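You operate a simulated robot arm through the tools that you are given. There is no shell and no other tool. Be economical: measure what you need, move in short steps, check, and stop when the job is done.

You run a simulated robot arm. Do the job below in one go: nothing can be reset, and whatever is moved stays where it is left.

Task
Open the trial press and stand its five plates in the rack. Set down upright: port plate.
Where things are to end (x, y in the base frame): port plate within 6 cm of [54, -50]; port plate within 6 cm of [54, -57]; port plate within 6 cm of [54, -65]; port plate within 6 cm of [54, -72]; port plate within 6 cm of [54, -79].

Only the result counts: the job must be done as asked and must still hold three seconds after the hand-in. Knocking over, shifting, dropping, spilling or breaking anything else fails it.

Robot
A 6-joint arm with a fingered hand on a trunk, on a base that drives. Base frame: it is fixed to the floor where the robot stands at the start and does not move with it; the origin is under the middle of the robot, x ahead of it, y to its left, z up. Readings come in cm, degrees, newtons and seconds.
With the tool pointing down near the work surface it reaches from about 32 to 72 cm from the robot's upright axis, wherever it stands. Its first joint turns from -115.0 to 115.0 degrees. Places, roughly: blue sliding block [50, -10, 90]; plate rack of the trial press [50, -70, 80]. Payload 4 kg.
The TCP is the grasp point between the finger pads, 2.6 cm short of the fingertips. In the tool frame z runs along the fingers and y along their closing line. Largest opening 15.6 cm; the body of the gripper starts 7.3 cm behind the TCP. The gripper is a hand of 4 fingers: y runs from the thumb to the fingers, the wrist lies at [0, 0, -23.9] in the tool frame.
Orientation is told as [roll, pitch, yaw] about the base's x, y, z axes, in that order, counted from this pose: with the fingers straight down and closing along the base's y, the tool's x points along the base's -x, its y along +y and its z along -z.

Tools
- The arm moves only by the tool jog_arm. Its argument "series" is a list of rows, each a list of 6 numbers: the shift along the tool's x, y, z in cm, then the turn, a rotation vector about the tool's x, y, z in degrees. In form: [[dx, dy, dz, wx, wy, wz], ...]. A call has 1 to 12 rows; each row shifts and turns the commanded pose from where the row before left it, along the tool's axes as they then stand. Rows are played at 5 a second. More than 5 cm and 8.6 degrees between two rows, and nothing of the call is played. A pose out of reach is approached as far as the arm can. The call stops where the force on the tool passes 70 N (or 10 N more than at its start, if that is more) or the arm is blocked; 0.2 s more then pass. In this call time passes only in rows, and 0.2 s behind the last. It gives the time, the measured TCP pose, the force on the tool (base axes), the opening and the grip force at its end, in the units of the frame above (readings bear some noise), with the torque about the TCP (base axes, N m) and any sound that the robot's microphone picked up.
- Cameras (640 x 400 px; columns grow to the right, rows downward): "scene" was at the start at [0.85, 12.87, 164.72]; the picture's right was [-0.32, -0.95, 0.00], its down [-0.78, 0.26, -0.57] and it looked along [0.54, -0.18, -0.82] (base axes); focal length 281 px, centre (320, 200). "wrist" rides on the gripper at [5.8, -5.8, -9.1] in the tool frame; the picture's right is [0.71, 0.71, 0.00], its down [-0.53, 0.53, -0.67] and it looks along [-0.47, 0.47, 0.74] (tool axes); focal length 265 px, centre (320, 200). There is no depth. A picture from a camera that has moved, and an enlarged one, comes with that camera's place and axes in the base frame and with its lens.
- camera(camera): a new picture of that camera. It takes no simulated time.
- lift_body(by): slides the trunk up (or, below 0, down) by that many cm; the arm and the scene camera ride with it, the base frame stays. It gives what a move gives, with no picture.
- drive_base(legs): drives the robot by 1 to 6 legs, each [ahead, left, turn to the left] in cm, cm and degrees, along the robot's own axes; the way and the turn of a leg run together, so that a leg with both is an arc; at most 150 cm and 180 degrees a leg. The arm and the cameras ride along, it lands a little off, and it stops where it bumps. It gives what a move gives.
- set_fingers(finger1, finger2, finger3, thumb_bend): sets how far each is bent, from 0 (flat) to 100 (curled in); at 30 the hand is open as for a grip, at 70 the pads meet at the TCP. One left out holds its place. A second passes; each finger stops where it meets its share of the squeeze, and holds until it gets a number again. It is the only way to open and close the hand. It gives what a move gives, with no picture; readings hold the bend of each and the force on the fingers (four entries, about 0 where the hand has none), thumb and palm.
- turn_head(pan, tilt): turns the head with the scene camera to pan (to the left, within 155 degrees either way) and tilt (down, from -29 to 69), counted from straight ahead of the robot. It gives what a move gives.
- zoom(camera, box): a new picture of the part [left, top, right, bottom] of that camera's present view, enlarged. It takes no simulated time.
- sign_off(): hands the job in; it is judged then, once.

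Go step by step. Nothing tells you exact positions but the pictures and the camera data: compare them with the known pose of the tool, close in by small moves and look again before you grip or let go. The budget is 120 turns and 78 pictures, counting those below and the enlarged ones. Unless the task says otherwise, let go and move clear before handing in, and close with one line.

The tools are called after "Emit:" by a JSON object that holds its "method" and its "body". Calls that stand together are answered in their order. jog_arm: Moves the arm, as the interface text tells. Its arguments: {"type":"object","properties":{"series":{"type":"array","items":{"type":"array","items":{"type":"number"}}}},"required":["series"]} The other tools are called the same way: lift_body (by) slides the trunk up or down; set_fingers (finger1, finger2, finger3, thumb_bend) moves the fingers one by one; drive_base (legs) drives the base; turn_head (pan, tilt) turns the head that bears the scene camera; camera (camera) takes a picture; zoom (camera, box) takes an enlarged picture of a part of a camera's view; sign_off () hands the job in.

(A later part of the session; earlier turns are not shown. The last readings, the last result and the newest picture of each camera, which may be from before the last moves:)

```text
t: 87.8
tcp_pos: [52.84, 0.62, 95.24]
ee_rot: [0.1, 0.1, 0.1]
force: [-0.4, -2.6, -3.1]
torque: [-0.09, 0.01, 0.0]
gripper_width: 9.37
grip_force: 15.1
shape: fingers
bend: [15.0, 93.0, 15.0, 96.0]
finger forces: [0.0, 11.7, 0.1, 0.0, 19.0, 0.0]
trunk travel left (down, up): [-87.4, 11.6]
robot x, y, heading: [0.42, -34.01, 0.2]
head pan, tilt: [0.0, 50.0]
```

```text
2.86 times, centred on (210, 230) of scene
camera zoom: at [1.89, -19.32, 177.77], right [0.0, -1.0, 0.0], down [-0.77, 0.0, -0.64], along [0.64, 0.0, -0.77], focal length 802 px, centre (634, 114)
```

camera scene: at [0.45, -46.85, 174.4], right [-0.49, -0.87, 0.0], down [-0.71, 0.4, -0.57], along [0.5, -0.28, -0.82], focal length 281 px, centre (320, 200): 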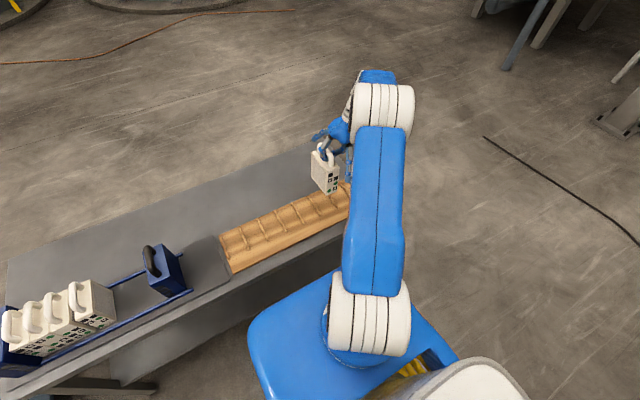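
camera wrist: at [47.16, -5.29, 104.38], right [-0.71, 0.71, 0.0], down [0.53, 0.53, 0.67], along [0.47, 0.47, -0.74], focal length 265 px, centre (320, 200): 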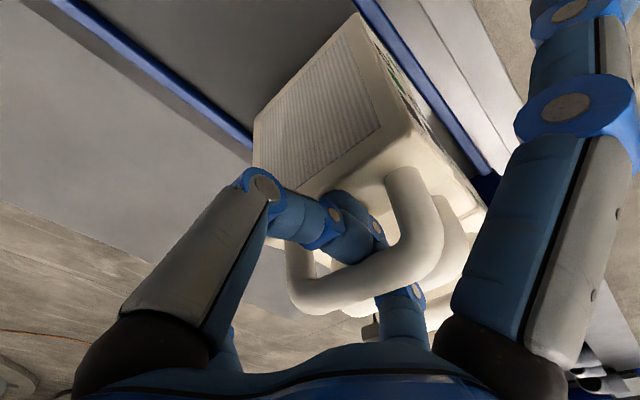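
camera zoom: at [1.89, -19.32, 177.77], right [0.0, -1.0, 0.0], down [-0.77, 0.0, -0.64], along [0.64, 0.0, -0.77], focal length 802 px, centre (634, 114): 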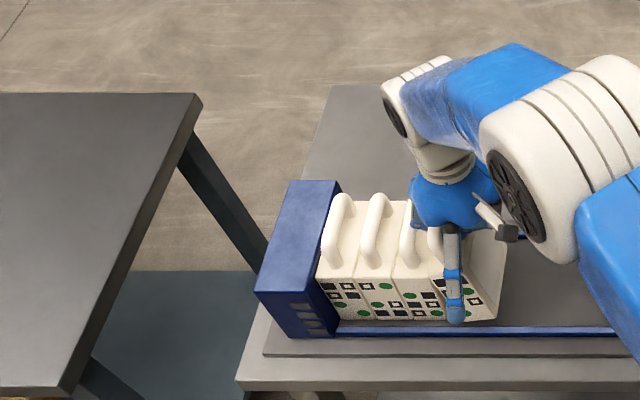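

The plate is firmly held but tilted (bottom toward -y), as the first one was. I take it on: raise, carry over the block, then straighten by rolling the hand as before.

Emit:
{"method": "jog_arm", "body": {"series": [[0, -1.2, -1, 0, 0, 0], [0, 0, -4, 0, 0, 0], [0, 0, -4, 0, 0, 0], [0, 0, -4, 0, 0, 0]]}}

Emit:
{"method": "lift_body", "body": {"by": 8}}

Emit:
{"method": "jog_arm", "body": {"series": [[0, -3, 0, 0, 0, 0], [0, -4, 0, 0, 0, 0], [0, -4, 0, 0, 0, 0], [0, -4, 0, 0, 0, 0], [0, -4, 0, 0, 0, 0], [0, -4, 0, 0, 0, 0], [0, -4, 0, 0, 0, 0], [0, -4, 0, 0, 0, 0], [0, -4, 0, 0, 0, 0], [0, -4, 0, 0, 0, 0], [0, -4, 0, 0, 0, 0], [0, -3, 0, 0, 0, 0]]}}

Emit:
{"method": "drive_base", "body": {"legs": [[0, -17, 0]]}}

Emit:
{"method": "jog_arm", "body": {"series": [[-0.5, -3, 0, 0, 0, 0], [-0.5, -3, 0, 0, 0, 0], [0, 0, 0, -5, 0, 0], [0, 0, 0, -5, 0, 0], [0, 0, 0, -5, 0, 0]]}}

Emit:
{"method": "turn_head", "body": {"pan": -30, "tilt": 55}}

Emit:
{"method": "zoom", "body": {"camera": "scene", "box": [220, 90, 400, 230]}}

```text
t: 88.8
tcp_pos: [52.96, -0.81, 108.37]
ee_rot: [0.1, 0.0, 0.2]
force: [-0.9, -0.2, -2.7]
torque: [-0.07, -0.01, 0.0]
gripper_width: 9.39
grip_force: 0.1
shape: fingers
bend: [15.0, 93.0, 15.0, 96.0]
finger forces: [0.0, 0.0, 0.1, 0.0, 0.1, 0.1]
trunk travel left (down, up): [-87.4, 11.6]
robot x, y, heading: [0.45, -34.23, 0.3]
head pan, tilt: [0.0, 50.0]
```

```text
t: 89.9
tcp_pos: [53.06, -0.59, 116.19]
ee_rot: [0.1, 0.2, 0.2]
force: [-1.4, 0.1, -3.1]
torque: [-0.14, 0.0, 0.0]
gripper_width: 9.38
grip_force: 0.0
shape: fingers
bend: [15.0, 93.0, 15.0, 96.0]
finger forces: [0.1, 0.0, 0.0, 0.0, 0.1, 0.0]
trunk travel left (down, up): [-95.4, 3.6]
robot x, y, heading: [0.06, -34.57, -0.2]
head pan, tilt: [0.0, 50.0]
```

```text
t: 92.5
tcp_pos: [53.04, -46.83, 116.22]
ee_rot: [0.2, 0.0, 0.2]
force: [0.3, -0.7, -3.3]
torque: [-0.11, 0.01, 0.01]
gripper_width: 9.4
grip_force: 0.0
shape: fingers
bend: [15.0, 93.0, 15.0, 96.0]
finger forces: [0.0, 0.1, 0.0, 0.1, 0.0, 0.0]
trunk travel left (down, up): [-95.4, 3.6]
robot x, y, heading: [0.44, -34.32, 0.3]
head pan, tilt: [0.0, 50.0]
```

```text
t: 95.3
tcp_pos: [53.02, -63.53, 116.26]
ee_rot: [0.0, 0.0, 0.2]
force: [-0.3, -0.5, -3.0]
torque: [-0.1, -0.01, 0.02]
gripper_width: 9.41
grip_force: 0.0
shape: fingers
bend: [15.0, 93.0, 15.0, 96.0]
finger forces: [0.1, 0.0, 0.0, 0.0, 0.0, 0.0]
trunk travel left (down, up): [-95.4, 3.6]
robot x, y, heading: [-0.04, -51.74, 0.2]
head pan, tilt: [0.0, 50.0]
```

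```text
t: 96.5
tcp_pos: [54.18, -69.5, 116.16]
ee_rot: [15.2, 0.0, 0.2]
force: [0.4, -0.6, -3.3]
torque: [-0.15, 0.01, 0.02]
gripper_width: 9.4
grip_force: 0.4
shape: fingers
bend: [15.0, 93.0, 15.0, 96.0]
finger forces: [0.1, 1.7, 0.0, 0.0, 0.0, 0.0]
trunk travel left (down, up): [-95.4, 3.6]
robot x, y, heading: [0.51, -51.5, 0.4]
head pan, tilt: [0.0, 50.0]
```

```text
t: 97.5
tcp_pos: [54.15, -69.47, 116.08]
ee_rot: [15.1, 0.0, 0.2]
force: [0.1, -0.3, -3.8]
torque: [-0.15, 0.01, 0.02]
gripper_width: 9.41
grip_force: 0.9
shape: fingers
bend: [15.0, 93.0, 15.0, 96.0]
finger forces: [0.1, 1.7, 0.0, 0.0, 0.0, 0.0]
trunk travel left (down, up): [-95.4, 3.6]
robot x, y, heading: [-0.1, -51.73, 0.2]
head pan, tilt: [-30.0, 55.0]
```

```text
2.86 times, centred on (310, 160) of scene
camera zoom: at [0.48, -40.09, 185.12], right [-0.5, -0.87, 0.0], down [-0.71, 0.41, -0.57], along [0.5, -0.28, -0.82], focal length 802 px, centre (349, 314)
```

zoom: 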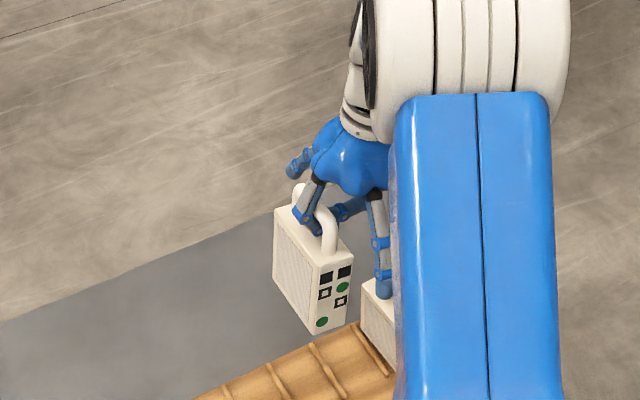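

The plate now leans about 6° the other way. I roll back 6°, move it over the next slot and check.

Emit:
{"method": "jog_arm", "body": {"series": [[0, 0, 0, 6, 0, 0], [0, -2.7, -0.43, 0, 0, 0], [0, -2.7, -0.43, 0, 0, 0], [0, 0, 0, 0, 0, 0]]}}

Emit:
{"method": "lift_body", "body": {"by": -12}}

Emit:
{"method": "zoom", "body": {"camera": "scene", "box": [260, 90, 400, 200]}}

```text
t: 98.5
tcp_pos: [54.14, -74.73, 116.24]
ee_rot: [9.0, 0.0, 0.2]
force: [-0.4, -0.2, -2.7]
torque: [-0.12, -0.04, -0.01]
gripper_width: 9.4
grip_force: 0.1
shape: fingers
bend: [15.0, 93.0, 15.0, 96.0]
finger forces: [0.0, 0.0, 0.0, 0.0, 0.0, 0.0]
trunk travel left (down, up): [-95.4, 3.6]
robot x, y, heading: [0.4, -51.43, 0.0]
head pan, tilt: [-30.0, 55.0]
```

```text
t: 100.0
tcp_pos: [54.2, -74.92, 104.12]
ee_rot: [9.1, 0.0, 0.1]
force: [-0.4, -0.4, -3.4]
torque: [-0.08, 0.06, -0.02]
gripper_width: 9.39
grip_force: 0.6
shape: fingers
bend: [15.0, 93.0, 15.0, 96.0]
finger forces: [0.0, 0.8, 0.0, 0.0, 0.0, 0.0]
trunk travel left (down, up): [-83.4, 15.6]
robot x, y, heading: [0.25, -51.49, -0.1]
head pan, tilt: [-30.0, 55.0]
```

```text
3.64 times, centred on (330, 145) of scene
camera zoom: at [0.4, -39.91, 173.11], right [-0.5, -0.87, 0.0], down [-0.71, 0.41, -0.57], along [0.5, -0.29, -0.82], focal length 1021 px, centre (284, 400)
```

zoom: 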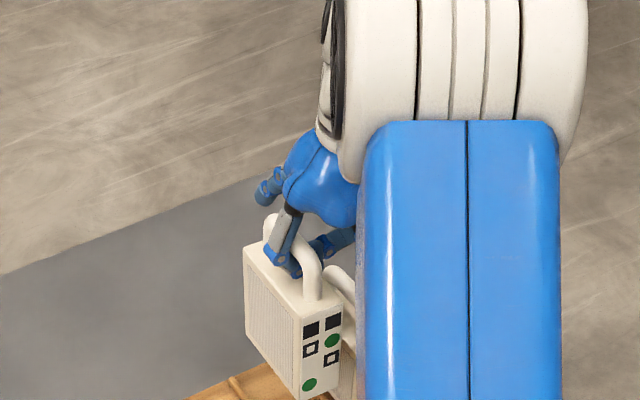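

Upright now, bottom near z≈92, centre y≈-72. One wrist check against the ridges.

Emit:
{"method": "lift_body", "body": {"by": -6}}

Emit:
{"method": "zoom", "body": {"camera": "wrist", "box": [180, 0, 480, 220]}}

```text
t: 101.0
tcp_pos: [54.22, -74.86, 98.11]
ee_rot: [9.1, 0.0, 0.2]
force: [0.0, -0.6, -3.8]
torque: [-0.11, 0.02, 0.0]
gripper_width: 9.41
grip_force: 0.4
shape: fingers
bend: [15.0, 93.0, 15.0, 96.0]
finger forces: [0.1, 0.8, 0.0, 0.1, 0.1, 0.0]
trunk travel left (down, up): [-77.4, 21.6]
robot x, y, heading: [0.41, -51.53, 0.1]
head pan, tilt: [-30.0, 55.0]
```

```text
1.82 times, centred on (330, 110) of wrist
camera zoom: at [48.43, -82.15, 106.37], right [-0.71, 0.7, 0.11], down [0.53, 0.42, 0.74], along [0.47, 0.59, -0.66], focal length 483 px, centre (302, 364)
```

zoom: 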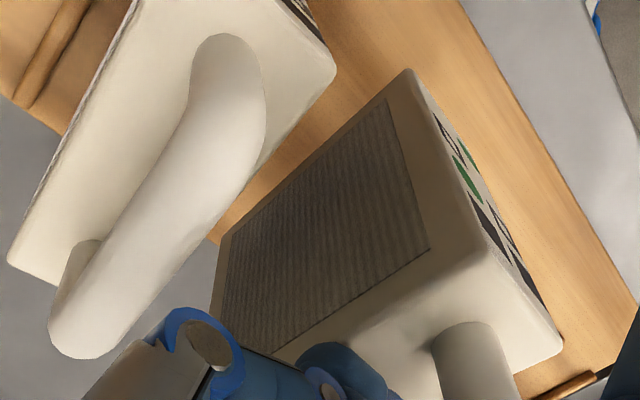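

Emit:
{"method": "jog_arm", "body": {"series": [[0, -0.7, -0.11, 0, 0, 0], [0, 0, 0, 0, 0, 0]]}}

Emit:
{"method": "lift_body", "body": {"by": -3.6}}

Emit:
{"method": "lift_body", "body": {"by": -0.6}}

Emit:
{"method": "lift_body", "body": {"by": -0.5}}

```text
t: 101.6
tcp_pos: [54.26, -75.58, 98.26]
ee_rot: [9.0, 0.1, 0.2]
force: [0.5, 0.8, -2.7]
torque: [-0.12, 0.05, -0.01]
gripper_width: 9.4
grip_force: 0.4
shape: fingers
bend: [15.0, 93.0, 15.0, 96.0]
finger forces: [0.0, 0.9, 0.0, 0.0, 0.1, 0.0]
trunk travel left (down, up): [-77.4, 21.6]
robot x, y, heading: [0.34, -51.46, -0.0]
head pan, tilt: [-30.0, 55.0]
```

```text
t: 102.4
tcp_pos: [54.23, -75.81, 95.83]
ee_rot: [8.4, -1.0, 0.2]
force: [1.7, -4.0, 57.9]
torque: [-2.05, 0.08, 0.05]
gripper_width: 9.49
grip_force: 31.9
shape: fingers
bend: [15.0, 93.0, 15.0, 95.0]
finger forces: [0.0, 2.9, 0.1, 0.0, 60.3, 0.1]
trunk travel left (down, up): [-73.8, 25.2]
robot x, y, heading: [0.08, -51.8, -0.0]
head pan, tilt: [-30.0, 55.0]
```

```text
t: 102.8
tcp_pos: [54.99, -76.07, 95.71]
ee_rot: [8.1, -1.4, 0.3]
force: [-9.7, 4.4, 30.8]
torque: [-1.3, -0.05, -0.31]
gripper_width: 9.48
grip_force: 19.0
shape: fingers
bend: [15.0, 93.0, 15.0, 95.0]
finger forces: [0.0, 2.9, 0.0, 0.0, 35.2, 0.1]
trunk travel left (down, up): [-73.6, 25.4]
robot x, y, heading: [0.47, -51.64, 0.1]
head pan, tilt: [-30.0, 55.0]
stopped: the force on the tool passed its limit at 73 N (the readings are from after the stop); the commanded pose is now the measured one
```

```text
t: 103.3
tcp_pos: [54.82, -76.07, 95.69]
ee_rot: [7.9, -1.9, 0.2]
force: [1.6, 6.7, 50.8]
torque: [-1.95, 0.07, 0.03]
gripper_width: 9.54
grip_force: 29.0
shape: fingers
bend: [15.0, 93.0, 15.0, 94.0]
finger forces: [0.1, 3.7, 0.1, 0.1, 54.5, 0.0]
trunk travel left (down, up): [-73.1, 25.9]
robot x, y, heading: [-0.05, -51.26, 0.1]
head pan, tilt: [-30.0, 55.0]
```

The thumb has come down on plate one's handle. I rise at once and look.

Emit:
{"method": "lift_body", "body": {"by": 3}}

Emit:
{"method": "camera", "body": {"camera": "wrist"}}

```text
t: 104.0
tcp_pos: [54.73, -75.88, 97.62]
ee_rot: [8.4, -0.8, 0.2]
force: [-0.3, 0.2, -3.7]
torque: [-0.11, 0.03, -0.03]
gripper_width: 9.44
grip_force: 0.4
shape: fingers
bend: [15.0, 93.0, 15.0, 96.0]
finger forces: [0.0, 1.0, 0.0, 0.0, 0.0, 0.0]
trunk travel left (down, up): [-76.1, 22.9]
robot x, y, heading: [0.11, -51.68, 0.0]
head pan, tilt: [-30.0, 55.0]
```

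```text
17 pictures are left
camera wrist: at [48.93, -83.14, 105.78], right [-0.71, 0.7, 0.09], down [0.51, 0.42, 0.75], along [0.48, 0.58, -0.66], focal length 265 px, centre (320, 200)
```

wrist: 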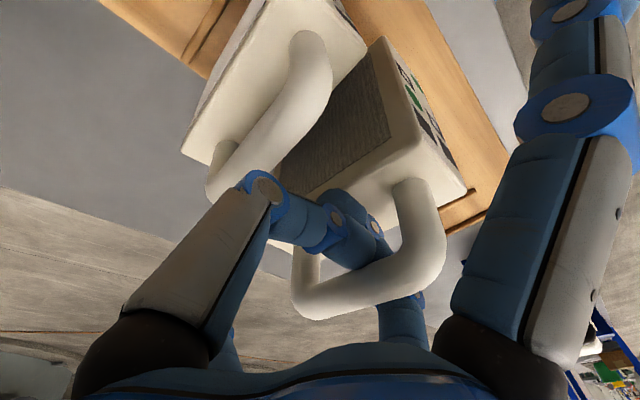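

Plate one still stands. The thumb's knuckle needs the slot on its -y side empty, so I'll fill the remaining slots from the left: this plate goes to the slot at y≈-49.5.

Emit:
{"method": "lift_body", "body": {"by": 8}}

Emit:
{"method": "jog_arm", "body": {"series": [[0.1, 2.5, 0.37, 0, 0.8, 0], [0.1, 4, 0.6, 0, 0, 0], [0.1, 4, 0.6, 0, 0, 0], [0.1, 4, 0.6, 0, 0, 0], [0.1, 4, 0.6, 0, 0, 0], [0, 2.5, 0.37, 0, 0, 0], [0, 1.6, 0.24, 0, 0, 0], [0, 0, 0, 0, 0, 0]]}}

Emit:
{"method": "zoom", "body": {"camera": "scene", "box": [180, 90, 380, 240]}}

```text
t: 105.2
tcp_pos: [54.89, -75.99, 105.75]
ee_rot: [8.4, -1.2, 0.2]
force: [-0.2, 0.6, -4.1]
torque: [-0.09, -0.01, -0.01]
gripper_width: 9.44
grip_force: 0.6
shape: fingers
bend: [15.0, 93.0, 15.0, 96.0]
finger forces: [0.0, 0.8, 0.0, 0.0, 0.0, 0.0]
trunk travel left (down, up): [-84.1, 14.9]
robot x, y, heading: [0.42, -51.52, -0.1]
head pan, tilt: [-30.0, 55.0]
```

```text
t: 107.0
tcp_pos: [54.14, -53.32, 105.63]
ee_rot: [8.4, -0.3, 0.3]
force: [0.0, 0.1, -4.0]
torque: [-0.11, -0.02, -0.01]
gripper_width: 9.43
grip_force: 1.0
shape: fingers
bend: [15.0, 93.0, 15.0, 96.0]
finger forces: [0.0, 1.2, 0.1, 0.1, 0.1, 0.0]
trunk travel left (down, up): [-84.1, 14.9]
robot x, y, heading: [0.52, -52.1, 0.2]
head pan, tilt: [-30.0, 55.0]
```

```text
2.67 times, centred on (280, 165) of scene
camera zoom: at [0.46, -40.05, 173.8], right [-0.5, -0.87, 0.0], down [-0.71, 0.41, -0.57], along [0.5, -0.28, -0.82], focal length 748 px, centre (427, 293)
```

zoom: 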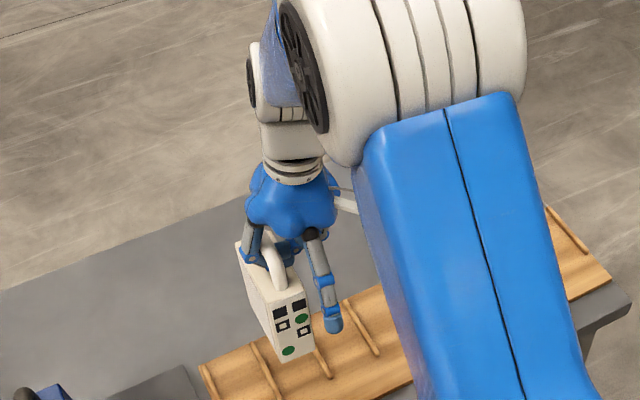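

In this frame the slot centre is y≈-48.8 and the plate centre is y≈-48.9, and it hangs upright. I lower it.

Emit:
{"method": "lift_body", "body": {"by": -10.5}}

Emit:
{"method": "lift_body", "body": {"by": -0.8}}

Emit:
{"method": "zoom", "body": {"camera": "scene", "box": [200, 80, 320, 200]}}

```text
t: 108.4
tcp_pos: [54.12, -53.14, 95.28]
ee_rot: [8.4, -0.3, 0.3]
force: [0.0, -0.2, -3.1]
torque: [-0.1, 0.0, 0.02]
gripper_width: 9.44
grip_force: 0.7
shape: fingers
bend: [15.0, 93.0, 15.0, 96.0]
finger forces: [0.1, 1.2, 0.0, 0.0, 0.0, 0.0]
trunk travel left (down, up): [-73.6, 25.4]
robot x, y, heading: [0.33, -51.52, 0.1]
head pan, tilt: [-30.0, 55.0]
```

```text
t: 109.0
tcp_pos: [54.15, -53.15, 94.38]
ee_rot: [8.4, -0.4, 0.3]
force: [-0.5, 0.2, -3.5]
torque: [-0.08, -0.02, 0.03]
gripper_width: 9.42
grip_force: 0.5
shape: fingers
bend: [15.0, 93.0, 15.0, 96.0]
finger forces: [0.0, 1.1, 0.1, 0.1, 0.0, 0.0]
trunk travel left (down, up): [-72.8, 26.2]
robot x, y, heading: [0.03, -51.37, 0.5]
head pan, tilt: [-30.0, 55.0]
```

```text
3.33 times, centred on (260, 140) of scene
camera zoom: at [0.44, -39.97, 162.49], right [-0.5, -0.87, 0.0], down [-0.71, 0.41, -0.57], along [0.5, -0.29, -0.82], focal length 936 px, centre (520, 400)
```

zoom: 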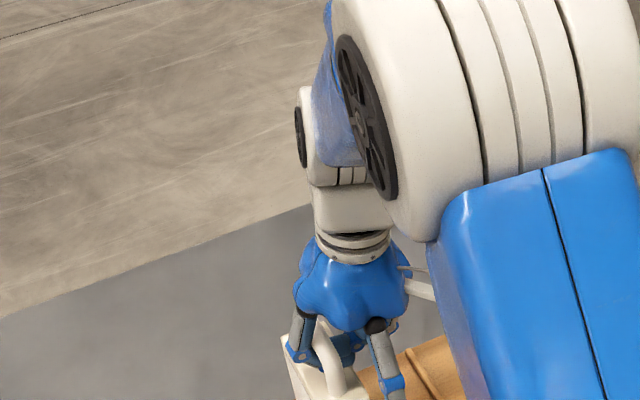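

Emit:
{"method": "lift_body", "body": {"by": -0.6}}

Emit:
{"method": "lift_body", "body": {"by": -0.5}}

Emit:
{"method": "zoom", "body": {"camera": "scene", "box": [210, 130, 330, 250]}}

```text
t: 109.5
tcp_pos: [54.2, -53.27, 93.73]
ee_rot: [8.5, -0.3, 0.3]
force: [0.0, 0.7, -3.4]
torque: [-0.11, 0.01, -0.01]
gripper_width: 9.45
grip_force: 0.4
shape: fingers
bend: [15.0, 93.0, 15.0, 96.0]
finger forces: [0.0, 1.0, 0.1, 0.1, 0.0, 0.0]
trunk travel left (down, up): [-72.2, 26.8]
robot x, y, heading: [0.13, -51.6, 0.3]
head pan, tilt: [-30.0, 55.0]
```

```text
t: 110.0
tcp_pos: [54.21, -53.23, 93.35]
ee_rot: [8.4, -0.2, 0.3]
force: [0.1, 0.8, -2.0]
torque: [-0.12, 0.0, -0.01]
gripper_width: 9.43
grip_force: 0.3
shape: fingers
bend: [15.0, 93.0, 15.0, 97.0]
finger forces: [0.0, 1.0, 0.0, 0.0, 0.0, 0.0]
trunk travel left (down, up): [-71.7, 27.3]
robot x, y, heading: [0.07, -51.51, 0.3]
head pan, tilt: [-30.0, 55.0]
```

```text
3.33 times, centred on (270, 190) of scene
camera zoom: at [0.46, -39.97, 161.39], right [-0.5, -0.87, 0.0], down [-0.71, 0.41, -0.57], along [0.5, -0.29, -0.82], focal length 936 px, centre (487, 233)
```

zoom: 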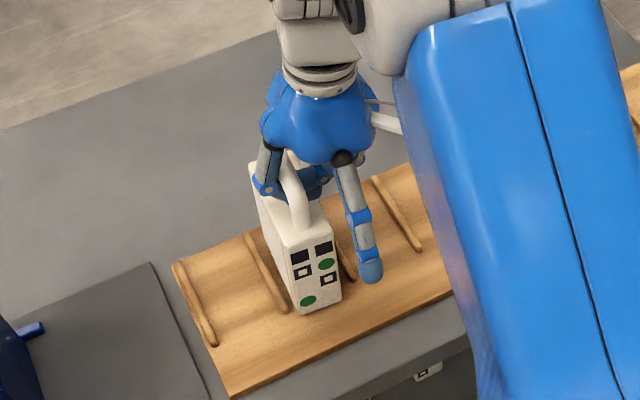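

The plate is in its slot and touching. I now open and rise in alternating small steps so the curled tips don't jam.

Emit:
{"method": "set_fingers", "body": {"finger2": 86, "thumb_bend": 88}}

Emit:
{"method": "lift_body", "body": {"by": 0.6}}

Emit:
{"method": "set_fingers", "body": {"finger2": 80, "thumb_bend": 82}}

Emit:
{"method": "lift_body", "body": {"by": 0.6}}

```text
t: 111.0
tcp_pos: [54.15, -53.19, 93.56]
ee_rot: [8.3, -0.5, 0.3]
force: [1.4, -2.1, 20.9]
torque: [0.09, 0.01, -0.02]
gripper_width: 9.3
grip_force: 11.4
shape: fingers
bend: [15.0, 88.0, 15.0, 95.0]
finger forces: [0.1, 24.2, 0.0, 0.0, 0.1, 0.0]
trunk travel left (down, up): [-71.7, 27.3]
robot x, y, heading: [0.31, -51.19, 0.4]
head pan, tilt: [-30.0, 55.0]
```

```text
t: 111.6
tcp_pos: [53.96, -53.18, 93.72]
ee_rot: [8.3, -0.1, 0.3]
force: [0.9, -2.8, -0.7]
torque: [-0.34, -0.04, -0.01]
gripper_width: 9.26
grip_force: 6.4
shape: fingers
bend: [15.0, 86.0, 15.0, 94.0]
finger forces: [0.0, 12.8, 0.1, 0.0, 0.1, 0.1]
trunk travel left (down, up): [-72.3, 26.7]
robot x, y, heading: [0.47, -51.44, 0.5]
head pan, tilt: [-30.0, 55.0]
```

```text
t: 112.6
tcp_pos: [54.02, -53.3, 94.0]
ee_rot: [8.4, -0.4, 0.3]
force: [-0.5, -3.6, 12.9]
torque: [-0.3, -0.05, 0.03]
gripper_width: 9.15
grip_force: 0.1
shape: fingers
bend: [15.0, 82.0, 15.0, 91.0]
finger forces: [0.0, 0.0, 0.0, 0.1, 0.0, 0.0]
trunk travel left (down, up): [-72.3, 26.7]
robot x, y, heading: [0.58, -51.52, 0.3]
head pan, tilt: [-30.0, 55.0]
```

```text
t: 113.1
tcp_pos: [54.15, -53.1, 94.37]
ee_rot: [8.5, -0.2, 0.3]
force: [0.5, -2.5, -4.6]
torque: [-0.59, -0.11, 0.08]
gripper_width: 9.11
grip_force: 13.0
shape: fingers
bend: [15.0, 79.0, 15.0, 90.0]
finger forces: [0.0, 24.8, 0.0, 0.1, 0.1, 0.1]
trunk travel left (down, up): [-72.9, 26.1]
robot x, y, heading: [0.35, -51.58, 0.2]
head pan, tilt: [-30.0, 55.0]
```

Emit:
{"method": "set_fingers", "body": {"finger2": 68, "thumb_bend": 82}}

Emit:
{"method": "lift_body", "body": {"by": 0.6}}

Emit:
{"method": "set_fingers", "body": {"finger2": 58, "thumb_bend": 76}}

Emit:
{"method": "zoom", "body": {"camera": "scene", "box": [210, 130, 330, 250]}}

```text
t: 114.1
tcp_pos: [54.22, -53.19, 94.5]
ee_rot: [8.4, -0.3, 0.3]
force: [0.7, -6.6, -4.0]
torque: [-0.9, 0.03, 0.1]
gripper_width: 9.08
grip_force: 11.7
shape: fingers
bend: [15.0, 77.0, 15.0, 89.0]
finger forces: [0.0, 24.2, 0.1, 0.1, 0.0, 0.1]
trunk travel left (down, up): [-72.9, 26.1]
robot x, y, heading: [0.41, -51.92, -0.1]
head pan, tilt: [-30.0, 55.0]
```

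```text
t: 114.7
tcp_pos: [54.17, -53.16, 95.28]
ee_rot: [8.4, -0.3, 0.3]
force: [-1.2, -0.4, -0.2]
torque: [0.04, -0.02, 0.01]
gripper_width: 8.94
grip_force: 1.9
shape: fingers
bend: [15.0, 67.0, 15.0, 82.0]
finger forces: [0.1, 0.3, 0.0, 0.0, 3.1, 0.0]
trunk travel left (down, up): [-73.5, 25.5]
robot x, y, heading: [0.48, -51.46, 0.4]
head pan, tilt: [-30.0, 55.0]
```

```text
t: 115.7
tcp_pos: [54.11, -53.23, 95.2]
ee_rot: [8.3, -0.4, 0.3]
force: [-0.6, -0.1, 0.4]
torque: [0.03, 0.0, 0.02]
gripper_width: 8.87
grip_force: 0.4
shape: fingers
bend: [15.0, 57.0, 15.0, 76.0]
finger forces: [0.1, 0.0, 0.0, 0.1, 0.4, 0.0]
trunk travel left (down, up): [-73.5, 25.5]
robot x, y, heading: [0.04, -51.33, 0.1]
head pan, tilt: [-30.0, 55.0]
```

```text
3.33 times, centred on (270, 190) of scene
camera zoom: at [0.42, -40.01, 163.19], right [-0.5, -0.87, 0.0], down [-0.71, 0.41, -0.57], along [0.5, -0.29, -0.82], focal length 936 px, centre (487, 233)
```

zoom: 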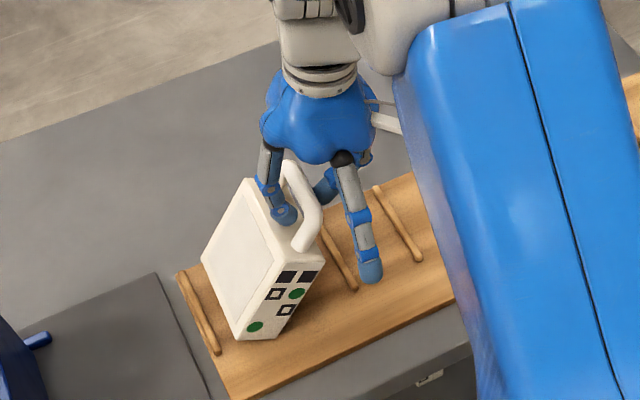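

The plate slipped leftward and now leans on the ridge at y≈-45.6 against the hand. I push its handle gently to +y to stand it upright there, to regrip it afterwards.

Emit:
{"method": "jog_arm", "body": {"series": [[0, 0.8, 0.12, 0, 0, 0], [0, 0.8, 0.12, 0, 0, 0], [0, 0.8, 0.12, 0, 0, 0]]}}

Emit:
{"method": "zoom", "body": {"camera": "scene", "box": [200, 130, 330, 250]}}

```text
t: 116.5
tcp_pos: [54.26, -50.86, 95.25]
ee_rot: [8.4, -0.5, 0.3]
force: [-0.3, -2.2, 10.3]
torque: [0.29, -0.02, -0.01]
gripper_width: 8.87
grip_force: 5.6
shape: fingers
bend: [15.0, 59.0, 15.0, 76.0]
finger forces: [0.1, 10.5, 0.0, 0.1, 0.8, 0.0]
trunk travel left (down, up): [-73.5, 25.5]
robot x, y, heading: [0.17, -51.41, 0.2]
head pan, tilt: [-30.0, 55.0]
```

```text
3.33 times, centred on (265, 190) of scene
camera zoom: at [0.28, -39.99, 163.21], right [-0.5, -0.87, 0.0], down [-0.71, 0.41, -0.57], along [0.5, -0.29, -0.82], focal length 936 px, centre (503, 233)
```

zoom: 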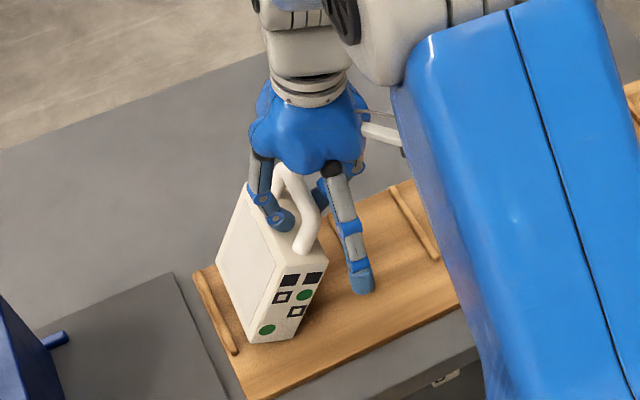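

Emit:
{"method": "jog_arm", "body": {"series": [[0, 0.8, 0.12, 0, 0, 0], [0, 0.8, 0.12, 0, 0, 0], [0, 0.8, 0.12, 0, 0, 0]]}}

Emit:
{"method": "zoom", "body": {"camera": "scene", "box": [200, 130, 330, 250]}}

```text
t: 117.3
tcp_pos: [54.11, -48.43, 95.22]
ee_rot: [8.4, -0.5, 0.3]
force: [0.0, -3.3, 17.5]
torque: [0.29, -0.04, -0.02]
gripper_width: 8.87
grip_force: 9.2
shape: fingers
bend: [15.0, 74.0, 15.0, 76.0]
finger forces: [0.1, 16.9, 0.0, 0.1, 1.1, 0.1]
trunk travel left (down, up): [-73.5, 25.5]
robot x, y, heading: [0.39, -51.78, 0.4]
head pan, tilt: [-30.0, 55.0]
```

```text
3.33 times, centred on (265, 190) of scene
camera zoom: at [0.25, -39.97, 163.2], right [-0.5, -0.87, 0.0], down [-0.71, 0.41, -0.57], along [0.5, -0.29, -0.82], focal length 936 px, centre (503, 233)
```

zoom: 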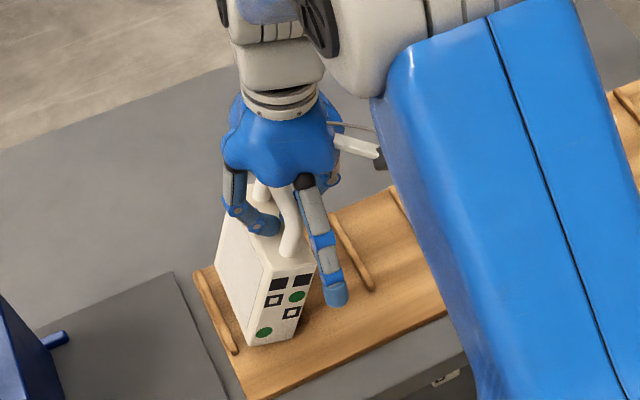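

Finger2's tip seems wedged on the plate top, holding the lean. I rise a little to free it, then keep pushing to +y with the thumb.

Emit:
{"method": "lift_body", "body": {"by": 1.2}}

Emit:
{"method": "jog_arm", "body": {"series": [[0, 0.6, 0.09, 0, 0, 0], [0, 0.6, 0.09, 0, 0, 0]]}}

Emit:
{"method": "lift_body", "body": {"by": 0.8}}

Emit:
{"method": "zoom", "body": {"camera": "scene", "box": [200, 130, 330, 250]}}

```text
t: 117.9
tcp_pos: [54.14, -48.49, 96.29]
ee_rot: [8.3, -0.2, 0.3]
force: [-0.5, 0.4, 0.6]
torque: [0.03, 0.02, 0.03]
gripper_width: 8.85
grip_force: 0.6
shape: fingers
bend: [15.0, 57.0, 15.0, 76.0]
finger forces: [0.1, 0.2, 0.1, 0.0, 0.0, 0.0]
trunk travel left (down, up): [-74.7, 24.3]
robot x, y, heading: [0.09, -51.5, 0.2]
head pan, tilt: [-30.0, 55.0]
```

```text
t: 118.5
tcp_pos: [54.1, -47.22, 96.39]
ee_rot: [8.4, -0.4, 0.3]
force: [0.3, 0.0, -0.9]
torque: [-0.01, 0.0, 0.0]
gripper_width: 8.85
grip_force: 0.0
shape: fingers
bend: [15.0, 57.0, 15.0, 76.0]
finger forces: [0.1, 0.3, 0.0, 0.0, 0.0, 0.0]
trunk travel left (down, up): [-74.7, 24.3]
robot x, y, heading: [-0.09, -51.47, -0.1]
head pan, tilt: [-30.0, 55.0]
```

```text
t: 119.1
tcp_pos: [54.21, -47.14, 97.03]
ee_rot: [8.4, -0.3, 0.3]
force: [-0.4, 0.8, -0.1]
torque: [0.03, 0.0, -0.03]
gripper_width: 8.88
grip_force: 0.1
shape: fingers
bend: [15.0, 57.0, 15.0, 76.0]
finger forces: [0.1, 0.2, 0.0, 0.0, 0.1, 0.1]
trunk travel left (down, up): [-75.5, 23.5]
robot x, y, heading: [0.21, -51.96, 0.4]
head pan, tilt: [-30.0, 55.0]
```

```text
3.33 times, centred on (265, 190) of scene
camera zoom: at [0.44, -39.96, 165.2], right [-0.5, -0.87, 0.0], down [-0.71, 0.41, -0.57], along [0.5, -0.29, -0.82], focal length 936 px, centre (503, 233)
```

zoom: 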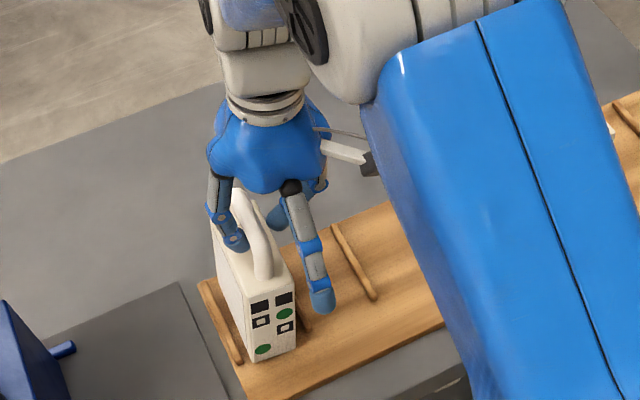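

It now stands upright, just one slot too far left. I open the thumb, rise, level the hand, and regrip with the light tip pinch.

Emit:
{"method": "set_fingers", "body": {"finger2": 57, "thumb_bend": 56}}

Emit:
{"method": "lift_body", "body": {"by": 6}}

Emit:
{"method": "jog_arm", "body": {"series": [[0, 0, 0, 4.2, 0, 0], [0, 0, 0, 4.2, 0, 0], [0, 2.4, 0, 0, 0, 0], [0, 2.3, 0, 0, 0, 0]]}}

Emit:
{"method": "camera", "body": {"camera": "wrist"}}

```text
t: 120.1
tcp_pos: [54.15, -47.07, 97.06]
ee_rot: [8.5, -0.3, 0.2]
force: [0.6, -0.7, 0.0]
torque: [0.04, 0.02, 0.03]
gripper_width: 9.56
grip_force: 0.0
shape: fingers
bend: [15.0, 56.0, 15.0, 56.0]
finger forces: [0.0, 0.2, 0.1, 0.0, 0.0, 0.0]
trunk travel left (down, up): [-75.5, 23.5]
robot x, y, heading: [0.4, -51.73, 0.3]
head pan, tilt: [-30.0, 55.0]
```

```text
t: 121.1
tcp_pos: [54.11, -47.23, 103.16]
ee_rot: [8.4, -0.3, 0.3]
force: [-0.7, -0.2, -0.5]
torque: [0.02, -0.01, -0.02]
gripper_width: 9.56
grip_force: 0.1
shape: fingers
bend: [15.0, 56.0, 15.0, 56.0]
finger forces: [0.1, 0.1, 0.1, 0.0, 0.0, 0.0]
trunk travel left (down, up): [-81.5, 17.5]
robot x, y, heading: [0.22, -51.35, 0.6]
head pan, tilt: [-30.0, 55.0]
```

```text
t: 122.1
tcp_pos: [54.04, -42.43, 103.13]
ee_rot: [-0.1, -0.3, 0.4]
force: [-0.5, 0.0, -0.2]
torque: [-0.01, -0.05, -0.02]
gripper_width: 9.54
grip_force: 0.1
shape: fingers
bend: [15.0, 56.0, 15.0, 56.0]
finger forces: [0.1, 0.0, 0.0, 0.0, 0.1, 0.0]
trunk travel left (down, up): [-81.5, 17.5]
robot x, y, heading: [0.41, -51.38, 0.0]
head pan, tilt: [-30.0, 55.0]
```

```text
9 pictures are left
camera wrist: at [48.33, -48.27, 112.23], right [-0.71, 0.7, 0.0], down [0.52, 0.53, 0.67], along [0.47, 0.47, -0.74], focal length 265 px, centre (320, 200)
```

wrist: 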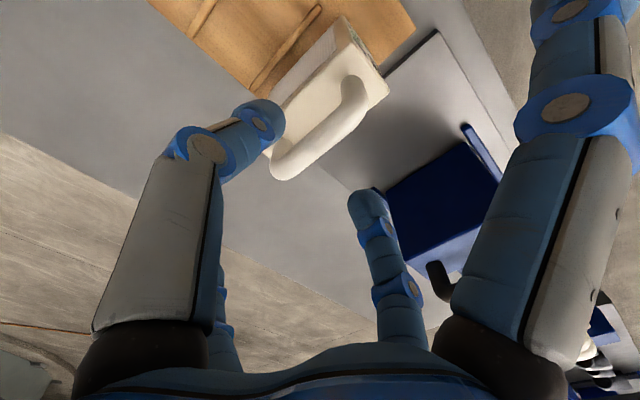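

The bar is at y≈-42.9. I shift, go down to z≈98.3 and pinch lightly.

Emit:
{"method": "jog_arm", "body": {"series": [[0, -0.45, 2, 0, 0, 0], [0, 0, 1.8, 0, 0, 0], [0, 0, 1.0, 0, 0, 0]]}}

Emit:
{"method": "set_fingers", "body": {"finger2": 66, "thumb_bend": 66}}

Emit:
{"method": "set_fingers", "body": {"finger2": 76, "thumb_bend": 76}}

Emit:
{"method": "lift_body", "body": {"by": 1}}

Emit:
{"method": "lift_body", "body": {"by": 2}}

```text
t: 122.9
tcp_pos: [54.17, -42.8, 98.23]
ee_rot: [0.0, -0.3, 0.3]
force: [-1.0, -0.1, 0.1]
torque: [0.0, -0.02, -0.01]
gripper_width: 9.58
grip_force: 0.1
shape: fingers
bend: [15.0, 56.0, 15.0, 56.0]
finger forces: [0.0, 0.1, 0.0, 0.0, 0.1, 0.1]
trunk travel left (down, up): [-81.5, 17.5]
robot x, y, heading: [0.33, -51.26, 0.4]
head pan, tilt: [-30.0, 55.0]
```

```text
t: 123.9
tcp_pos: [54.23, -42.89, 98.18]
ee_rot: [0.0, -0.2, 0.4]
force: [0.9, 0.2, -0.3]
torque: [-0.03, -0.02, 0.0]
gripper_width: 9.09
grip_force: 0.0
shape: fingers
bend: [15.0, 65.0, 15.0, 66.0]
finger forces: [0.0, 0.5, 0.0, 0.0, 0.1, 0.0]
trunk travel left (down, up): [-81.5, 17.5]
robot x, y, heading: [0.02, -51.38, 0.3]
head pan, tilt: [-30.0, 55.0]
```

```text
t: 124.9
tcp_pos: [54.1, -42.82, 98.37]
ee_rot: [0.0, -0.3, 0.3]
force: [-0.4, -0.7, -0.1]
torque: [0.05, 0.0, 0.02]
gripper_width: 8.96
grip_force: 9.8
shape: fingers
bend: [15.0, 65.0, 15.0, 68.0]
finger forces: [0.1, 9.7, 0.0, 0.0, 9.7, 0.0]
trunk travel left (down, up): [-81.5, 17.5]
robot x, y, heading: [0.14, -51.26, 0.1]
head pan, tilt: [-30.0, 55.0]
```

```text
t: 125.4
tcp_pos: [54.2, -42.85, 99.15]
ee_rot: [0.0, -0.3, 0.3]
force: [0.3, -0.2, -3.2]
torque: [-0.05, 0.04, 0.01]
gripper_width: 8.96
grip_force: 9.6
shape: fingers
bend: [15.0, 65.0, 15.0, 68.0]
finger forces: [0.0, 9.8, 0.0, 0.1, 9.8, 0.0]
trunk travel left (down, up): [-82.5, 16.5]
robot x, y, heading: [0.21, -51.35, 0.2]
head pan, tilt: [-30.0, 55.0]
```

```text
t: 126.1
tcp_pos: [54.19, -42.84, 101.22]
ee_rot: [0.0, -0.3, 0.3]
force: [0.1, -0.6, -3.7]
torque: [-0.02, 0.04, 0.01]
gripper_width: 8.96
grip_force: 9.9
shape: fingers
bend: [15.0, 65.0, 15.0, 68.0]
finger forces: [0.0, 9.8, 0.1, 0.0, 9.8, 0.0]
trunk travel left (down, up): [-84.5, 14.5]
robot x, y, heading: [-0.07, -51.6, 0.4]
head pan, tilt: [-30.0, 55.0]
```

The tip pinch holds the plate firmly and upright. I move it one slot right (TCP y≈-49.5) and check.

Emit:
{"method": "jog_arm", "body": {"series": [[0, -1, 0, 0, 0, 0], [0, -1.5, 0, 0, 0, 0], [0, -1.7, 0, 0, 0, 0], [0, -1.5, 0, 0, 0, 0], [0, -0.9, 0, 0, 0, 0], [0, 0, 0, 0, 0, 0]]}}

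Emit:
{"method": "zoom", "body": {"camera": "wrist", "box": [180, 0, 480, 220]}}

```text
t: 127.5
tcp_pos: [54.2, -49.39, 101.19]
ee_rot: [0.0, -0.4, 0.4]
force: [0.4, -0.2, -4.0]
torque: [-0.01, -0.01, -0.02]
gripper_width: 8.94
grip_force: 9.9
shape: fingers
bend: [15.0, 65.0, 15.0, 68.0]
finger forces: [0.1, 9.6, 0.0, 0.0, 9.9, 0.1]
trunk travel left (down, up): [-84.5, 14.5]
robot x, y, heading: [0.1, -51.45, 0.1]
head pan, tilt: [-30.0, 55.0]
```

```text
1.82 times, centred on (330, 110) of wrist
camera zoom: at [48.42, -55.3, 110.4], right [-0.71, 0.7, 0.0], down [0.52, 0.53, 0.67], along [0.47, 0.47, -0.74], focal length 483 px, centre (302, 364)
```

zoom: 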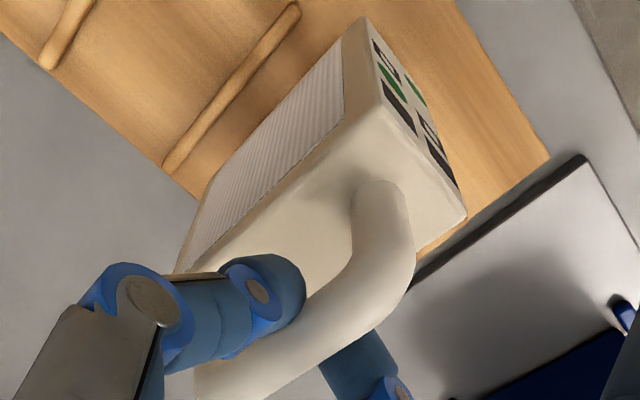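

Right face at y≈-51.6, ridge at -53.5; a 0.3 cm shift centres it. I lower and release.

Emit:
{"method": "jog_arm", "body": {"series": [[0, -0.3, 0, 0, 0, 0], [0, 0, 1.2, 0, 0, 0], [0, 0, 1.2, 0, 0, 0], [0, 0, 0.4, 0, 0, 0], [0, 0, 0, 0, 0, 0]]}}

Emit:
{"method": "jog_arm", "body": {"series": [[0, 0, 0.2, 0, 0, 0], [0, 0, 0, 0, 0, 0]]}}

```text
t: 128.7
tcp_pos: [54.23, -49.75, 98.48]
ee_rot: [0.0, -0.4, 0.3]
force: [-0.1, 0.6, -4.8]
torque: [0.02, 0.04, 0.02]
gripper_width: 9.0
grip_force: 10.3
shape: fingers
bend: [15.0, 65.0, 15.0, 68.0]
finger forces: [0.1, 9.8, 0.0, 0.0, 9.8, 0.1]
trunk travel left (down, up): [-84.5, 14.5]
robot x, y, heading: [0.27, -51.5, 0.3]
head pan, tilt: [-30.0, 55.0]
```

```text
t: 129.3
tcp_pos: [54.11, -49.77, 98.31]
ee_rot: [0.0, -0.3, 0.3]
force: [0.1, 1.0, -2.7]
torque: [-0.02, -0.02, 0.0]
gripper_width: 8.95
grip_force: 9.3
shape: fingers
bend: [15.0, 64.0, 15.0, 68.0]
finger forces: [0.1, 9.8, 0.0, 0.0, 9.9, 0.0]
trunk travel left (down, up): [-84.5, 14.5]
robot x, y, heading: [0.32, -51.37, 0.1]
head pan, tilt: [-30.0, 55.0]
```

Emit:
{"method": "jog_arm", "body": {"series": [[0, 0, 0.25, 0, 0, 0], [0, 0, 0, 0, 0, 0]]}}

Emit:
{"method": "set_fingers", "body": {"finger2": 62, "thumb_bend": 64}}

Emit:
{"method": "set_fingers", "body": {"finger2": 58, "thumb_bend": 58}}

Emit:
{"method": "zoom", "body": {"camera": "scene", "box": [190, 110, 390, 250]}}

```text
t: 129.9
tcp_pos: [54.15, -49.89, 97.95]
ee_rot: [0.0, -0.3, 0.2]
force: [0.2, -0.2, -3.0]
torque: [-0.02, 0.04, -0.03]
gripper_width: 8.97
grip_force: 10.4
shape: fingers
bend: [15.0, 64.0, 15.0, 68.0]
finger forces: [0.0, 9.7, 0.0, 0.0, 10.2, 0.1]
trunk travel left (down, up): [-84.5, 14.5]
robot x, y, heading: [0.79, -51.65, -0.0]
head pan, tilt: [-30.0, 55.0]
```

```text
t: 130.9
tcp_pos: [54.25, -49.68, 98.02]
ee_rot: [-0.1, -0.3, 0.3]
force: [0.1, -0.3, 0.2]
torque: [0.0, -0.01, -0.04]
gripper_width: 9.13
grip_force: 0.1
shape: fingers
bend: [15.0, 62.0, 15.0, 64.0]
finger forces: [0.0, 0.0, 0.0, 0.0, 0.0, 0.0]
trunk travel left (down, up): [-84.5, 14.5]
robot x, y, heading: [0.41, -51.39, 0.3]
head pan, tilt: [-30.0, 55.0]
```

```text
t: 131.9
tcp_pos: [54.23, -49.76, 97.84]
ee_rot: [0.1, -0.2, 0.2]
force: [-0.2, 0.5, 0.3]
torque: [-0.02, -0.02, 0.0]
gripper_width: 9.48
grip_force: 0.0
shape: fingers
bend: [15.0, 57.0, 15.0, 57.0]
finger forces: [0.0, 0.0, 0.0, 0.0, 0.1, 0.0]
trunk travel left (down, up): [-84.5, 14.5]
robot x, y, heading: [-0.28, -51.05, 0.1]
head pan, tilt: [-30.0, 55.0]
```

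```text
2.86 times, centred on (290, 180) of scene
camera zoom: at [0.42, -39.97, 174.19], right [-0.5, -0.87, 0.0], down [-0.71, 0.41, -0.57], along [0.5, -0.29, -0.82], focal length 802 px, centre (406, 257)
```

zoom: 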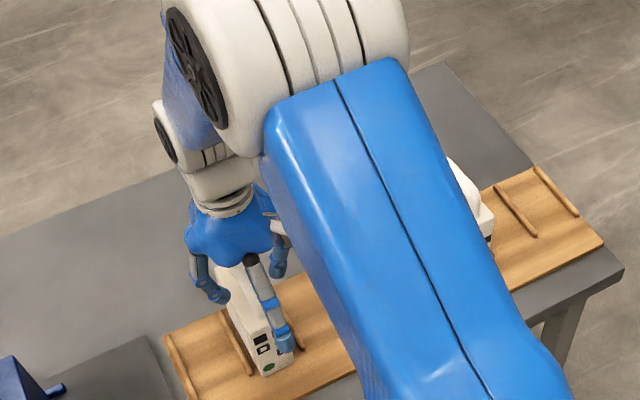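

The plate stands in its slot. I rise, drive left, and go to the third plate with the same pinch method.

Emit:
{"method": "lift_body", "body": {"by": 10}}

Emit:
{"method": "drive_base", "body": {"legs": [[0, 18.5, 0]]}}

Emit:
{"method": "jog_arm", "body": {"series": [[0, 4, 0, 0, 0, 0], [0, 5, 0, 0, 0, 0], [0, 5, 0, 0, 0, 0], [0.4, 4.9, 0, 0, 0, 0], [0.4, 4.9, 0, 0, 0, 0], [0.3, 4.9, 0, 0, 0, 0], [0, 4.5, 0, 0, 0, 0]]}}

```text
t: 133.2
tcp_pos: [54.12, -49.74, 108.08]
ee_rot: [0.0, -0.3, 0.3]
force: [0.2, -0.7, -0.1]
torque: [0.0, -0.01, 0.0]
gripper_width: 9.49
grip_force: 0.1
shape: fingers
bend: [15.0, 57.0, 15.0, 57.0]
finger forces: [0.0, 0.0, 0.0, 0.1, 0.0, 0.0]
trunk travel left (down, up): [-94.5, 4.5]
robot x, y, heading: [0.66, -51.45, 0.3]
head pan, tilt: [-30.0, 55.0]
```

```text
t: 136.2
tcp_pos: [54.09, -31.3, 107.94]
ee_rot: [0.0, -0.3, 0.2]
force: [-0.2, -1.0, 0.3]
torque: [0.01, 0.0, -0.04]
gripper_width: 9.49
grip_force: 0.1
shape: fingers
bend: [15.0, 57.0, 15.0, 57.0]
finger forces: [0.0, 0.0, 0.0, 0.0, 0.0, 0.1]
trunk travel left (down, up): [-94.5, 4.5]
robot x, y, heading: [-0.02, -32.59, -0.0]
head pan, tilt: [-30.0, 55.0]
```

```text
t: 137.8
tcp_pos: [52.88, 2.24, 107.97]
ee_rot: [-0.1, -0.2, 0.2]
force: [0.5, -0.4, -0.8]
torque: [0.0, 0.01, -0.02]
gripper_width: 9.49
grip_force: 0.1
shape: fingers
bend: [15.0, 57.0, 15.0, 57.0]
finger forces: [0.0, 0.1, 0.1, 0.0, 0.0, 0.1]
trunk travel left (down, up): [-94.5, 4.5]
robot x, y, heading: [0.06, -32.62, 0.2]
head pan, tilt: [-30.0, 55.0]
```

Emit:
{"method": "jog_arm", "body": {"series": [[0, 3.9, 2.5, 0, 0, 0], [0, 0, 0, 0, 0, 0]]}}

Emit:
{"method": "set_fingers", "body": {"finger2": 64, "thumb_bend": 57}}

Emit:
{"method": "zoom", "body": {"camera": "wrist", "box": [180, 0, 480, 220]}}

```text
t: 138.4
tcp_pos: [52.85, 5.74, 105.68]
ee_rot: [0.0, -0.3, 0.4]
force: [0.2, -0.2, -0.2]
torque: [0.06, -0.02, 0.01]
gripper_width: 9.5
grip_force: 0.1
shape: fingers
bend: [15.0, 57.0, 15.0, 57.0]
finger forces: [0.0, 0.0, 0.0, 0.1, 0.0, 0.1]
trunk travel left (down, up): [-94.5, 4.5]
robot x, y, heading: [0.25, -32.56, 0.1]
head pan, tilt: [-30.0, 55.0]
```

```text
t: 139.4
tcp_pos: [53.0, 5.86, 105.51]
ee_rot: [0.0, -0.3, 0.3]
force: [0.6, -0.7, 0.8]
torque: [0.0, 0.02, -0.01]
gripper_width: 9.6
grip_force: 0.1
shape: fingers
bend: [15.0, 64.0, 15.0, 56.0]
finger forces: [0.0, 0.0, 0.0, 0.0, 0.0, 0.0]
trunk travel left (down, up): [-94.5, 4.5]
robot x, y, heading: [0.09, -32.69, 0.2]
head pan, tilt: [-30.0, 55.0]
```

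```text
1.82 times, centred on (330, 110) of wrist
camera zoom: at [47.1, -0.04, 114.71], right [-0.71, 0.7, 0.0], down [0.52, 0.53, 0.67], along [0.47, 0.48, -0.74], focal length 483 px, centre (302, 364)
```

zoom: 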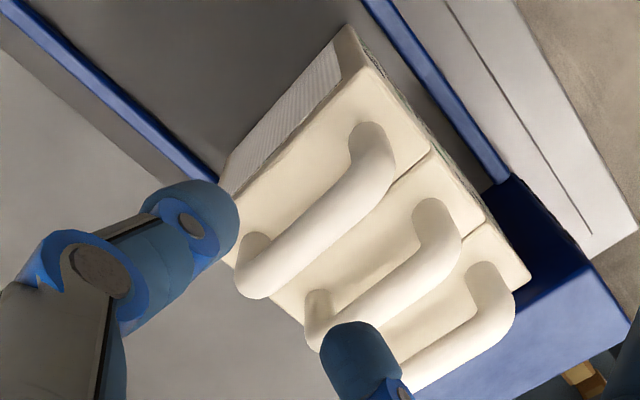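

Third plate's bar is at y≈6.65. I shift 0.4, go down, and pinch.

Emit:
{"method": "jog_arm", "body": {"series": [[-0.2, 0.4, 2.5, 0, 0, 0], [0, 0, 2.5, 0, 0, 0], [0, 0, 1.5, 0, 0, 0], [0, 0, 1.0, 0, 0, 0], [0, 0, 0, 0, 0, 0]]}}

Emit:
{"method": "set_fingers", "body": {"finger2": 66, "thumb_bend": 66}}

Emit:
{"method": "set_fingers", "body": {"finger2": 76, "thumb_bend": 76}}

Emit:
{"method": "jog_arm", "body": {"series": [[0, 0, -0.5, 0, 0, 0], [0, 0, -1, 0, 0, 0], [0, 0, 0, 0, 0, 0]]}}

```text
t: 140.6
tcp_pos: [52.92, 6.26, 98.08]
ee_rot: [0.0, -0.5, 0.2]
force: [0.0, 0.4, 0.0]
torque: [0.01, -0.02, 0.01]
gripper_width: 9.55
grip_force: 0.1
shape: fingers
bend: [15.0, 63.0, 15.0, 56.0]
finger forces: [0.0, 0.5, 0.0, 0.1, 0.0, 0.0]
trunk travel left (down, up): [-94.5, 4.5]
robot x, y, heading: [0.34, -32.61, 0.2]
head pan, tilt: [-30.0, 55.0]
```

```text
t: 141.6
tcp_pos: [53.12, 6.32, 98.07]
ee_rot: [0.0, -0.3, 0.3]
force: [0.0, 0.2, -0.1]
torque: [0.01, -0.01, -0.01]
gripper_width: 9.06
grip_force: 0.4
shape: fingers
bend: [15.0, 65.0, 15.0, 66.0]
finger forces: [0.1, 0.6, 0.0, 0.0, 0.0, 0.0]
trunk travel left (down, up): [-94.5, 4.5]
robot x, y, heading: [0.39, -32.71, 0.1]
head pan, tilt: [-30.0, 55.0]
```

```text
t: 142.6
tcp_pos: [53.01, 6.43, 98.03]
ee_rot: [0.0, -0.3, 0.3]
force: [0.3, 1.2, 0.0]
torque: [0.0, 0.02, -0.02]
gripper_width: 8.97
grip_force: 9.4
shape: fingers
bend: [15.0, 65.0, 15.0, 68.0]
finger forces: [0.0, 9.4, 0.1, 0.0, 9.4, 0.0]
trunk travel left (down, up): [-94.5, 4.5]
robot x, y, heading: [-0.15, -32.77, 0.2]
head pan, tilt: [-30.0, 55.0]
```

```text
t: 143.4
tcp_pos: [53.11, 6.39, 99.52]
ee_rot: [-0.1, -0.3, 0.2]
force: [1.0, -0.5, -3.5]
torque: [-0.01, 0.04, 0.0]
gripper_width: 8.96
grip_force: 9.2
shape: fingers
bend: [15.0, 65.0, 15.0, 68.0]
finger forces: [0.0, 9.5, 0.1, 0.1, 9.4, 0.0]
trunk travel left (down, up): [-94.5, 4.5]
robot x, y, heading: [0.05, -32.87, 0.1]
head pan, tilt: [-30.0, 55.0]
```

It holds. I raise it and carry it across to the slot at y≈-57.

Emit:
{"method": "lift_body", "body": {"by": 4}}

Emit:
{"method": "jog_arm", "body": {"series": [[0, 0, -3, 0, 0, 0], [0, 0, -4, 0, 0, 0], [0, 0, -4, 0, 0, 0], [0, 0, -3.5, 0, 0, 0], [0, 0, -1.5, 0, 0, 0], [0, -1.5, 0, 0, 0, 0], [0, -3, 0, 0, 0, 0], [0, -4, 0, 0, 0, 0], [0, -4, 0, 0, 0, 0], [0, -4, 0, 0, 0, 0], [0, -4, 0, 0, 0, 0], [0, -4, 0, 0, 0, 0]]}}

Emit:
{"method": "jog_arm", "body": {"series": [[0, -4, 0, 0, 0, 0], [0, -4, 0, 0, 0, 0], [0, -4, 0, 0, 0, 0], [-0.5, -4, 0, 0, 0, 0], [-0.5, -4, 0, 0, 0, 0], [0, -4, 0, 0, 0, 0], [0, -4, 0, 0, 0, 0], [0, -4, 0, 0, 0, 0], [0, -3.5, 0, 0, 0, 0], [0, -2, 0, 0, 0, 0], [0, -1, 0, 0, 0, 0], [0, 0, 0, 0, 0, 0]]}}

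```text
t: 144.3
tcp_pos: [53.06, 6.29, 103.44]
ee_rot: [-0.1, -0.3, 0.3]
force: [-0.9, 0.4, -3.3]
torque: [-0.03, 0.02, 0.0]
gripper_width: 8.96
grip_force: 9.1
shape: fingers
bend: [15.0, 65.0, 15.0, 68.0]
finger forces: [0.0, 9.5, 0.1, 0.0, 9.4, 0.0]
trunk travel left (down, up): [-98.5, 0.5]
robot x, y, heading: [-0.03, -32.8, 0.3]
head pan, tilt: [-30.0, 55.0]
```

```text
t: 146.9
tcp_pos: [52.94, -18.45, 119.55]
ee_rot: [0.1, -0.3, 0.4]
force: [0.7, -0.7, -4.7]
torque: [-0.01, -0.01, -0.06]
gripper_width: 8.95
grip_force: 9.5
shape: fingers
bend: [15.0, 64.0, 15.0, 71.0]
finger forces: [0.0, 9.9, 0.0, 0.0, 9.2, 0.1]
trunk travel left (down, up): [-98.5, 0.5]
robot x, y, heading: [0.29, -32.63, 0.2]
head pan, tilt: [-30.0, 55.0]
```

```text
t: 149.5
tcp_pos: [54.21, -56.81, 119.56]
ee_rot: [0.0, -0.4, 0.3]
force: [-0.2, 0.3, -3.7]
torque: [-0.01, -0.02, 0.01]
gripper_width: 8.93
grip_force: 9.7
shape: fingers
bend: [15.0, 64.0, 15.0, 68.0]
finger forces: [0.1, 9.5, 0.1, 0.0, 9.2, 0.0]
trunk travel left (down, up): [-98.5, 0.5]
robot x, y, heading: [0.66, -32.65, 0.2]
head pan, tilt: [-30.0, 55.0]
```

Emit:
{"method": "lift_body", "body": {"by": -17.5}}

Emit:
{"method": "zoom", "body": {"camera": "wrist", "box": [160, 0, 500, 260]}}

```text
t: 151.4
tcp_pos: [54.3, -56.6, 102.09]
ee_rot: [0.0, -0.4, 0.2]
force: [-0.5, 0.1, -4.5]
torque: [-0.01, 0.02, -0.01]
gripper_width: 8.94
grip_force: 9.2
shape: fingers
bend: [15.0, 64.0, 15.0, 68.0]
finger forces: [0.0, 9.4, 0.0, 0.0, 9.1, 0.0]
trunk travel left (down, up): [-81.0, 18.0]
robot x, y, heading: [0.03, -32.46, 0.3]
head pan, tilt: [-30.0, 55.0]
```

```text
1.54 times, centred on (330, 130) of wrist
camera zoom: at [48.54, -62.55, 111.2], right [-0.71, 0.7, 0.0], down [0.52, 0.53, 0.67], along [0.47, 0.47, -0.74], focal length 408 px, centre (305, 308)
```

zoom: 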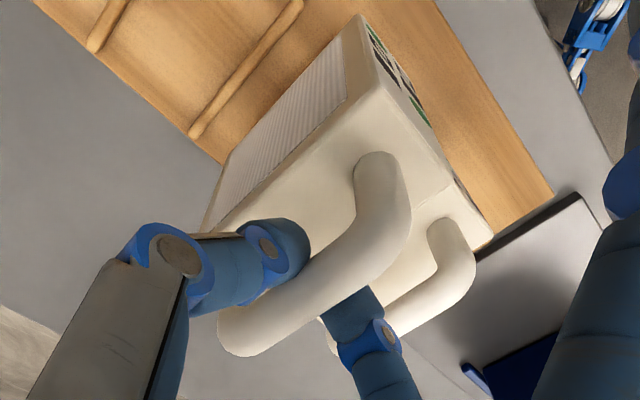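

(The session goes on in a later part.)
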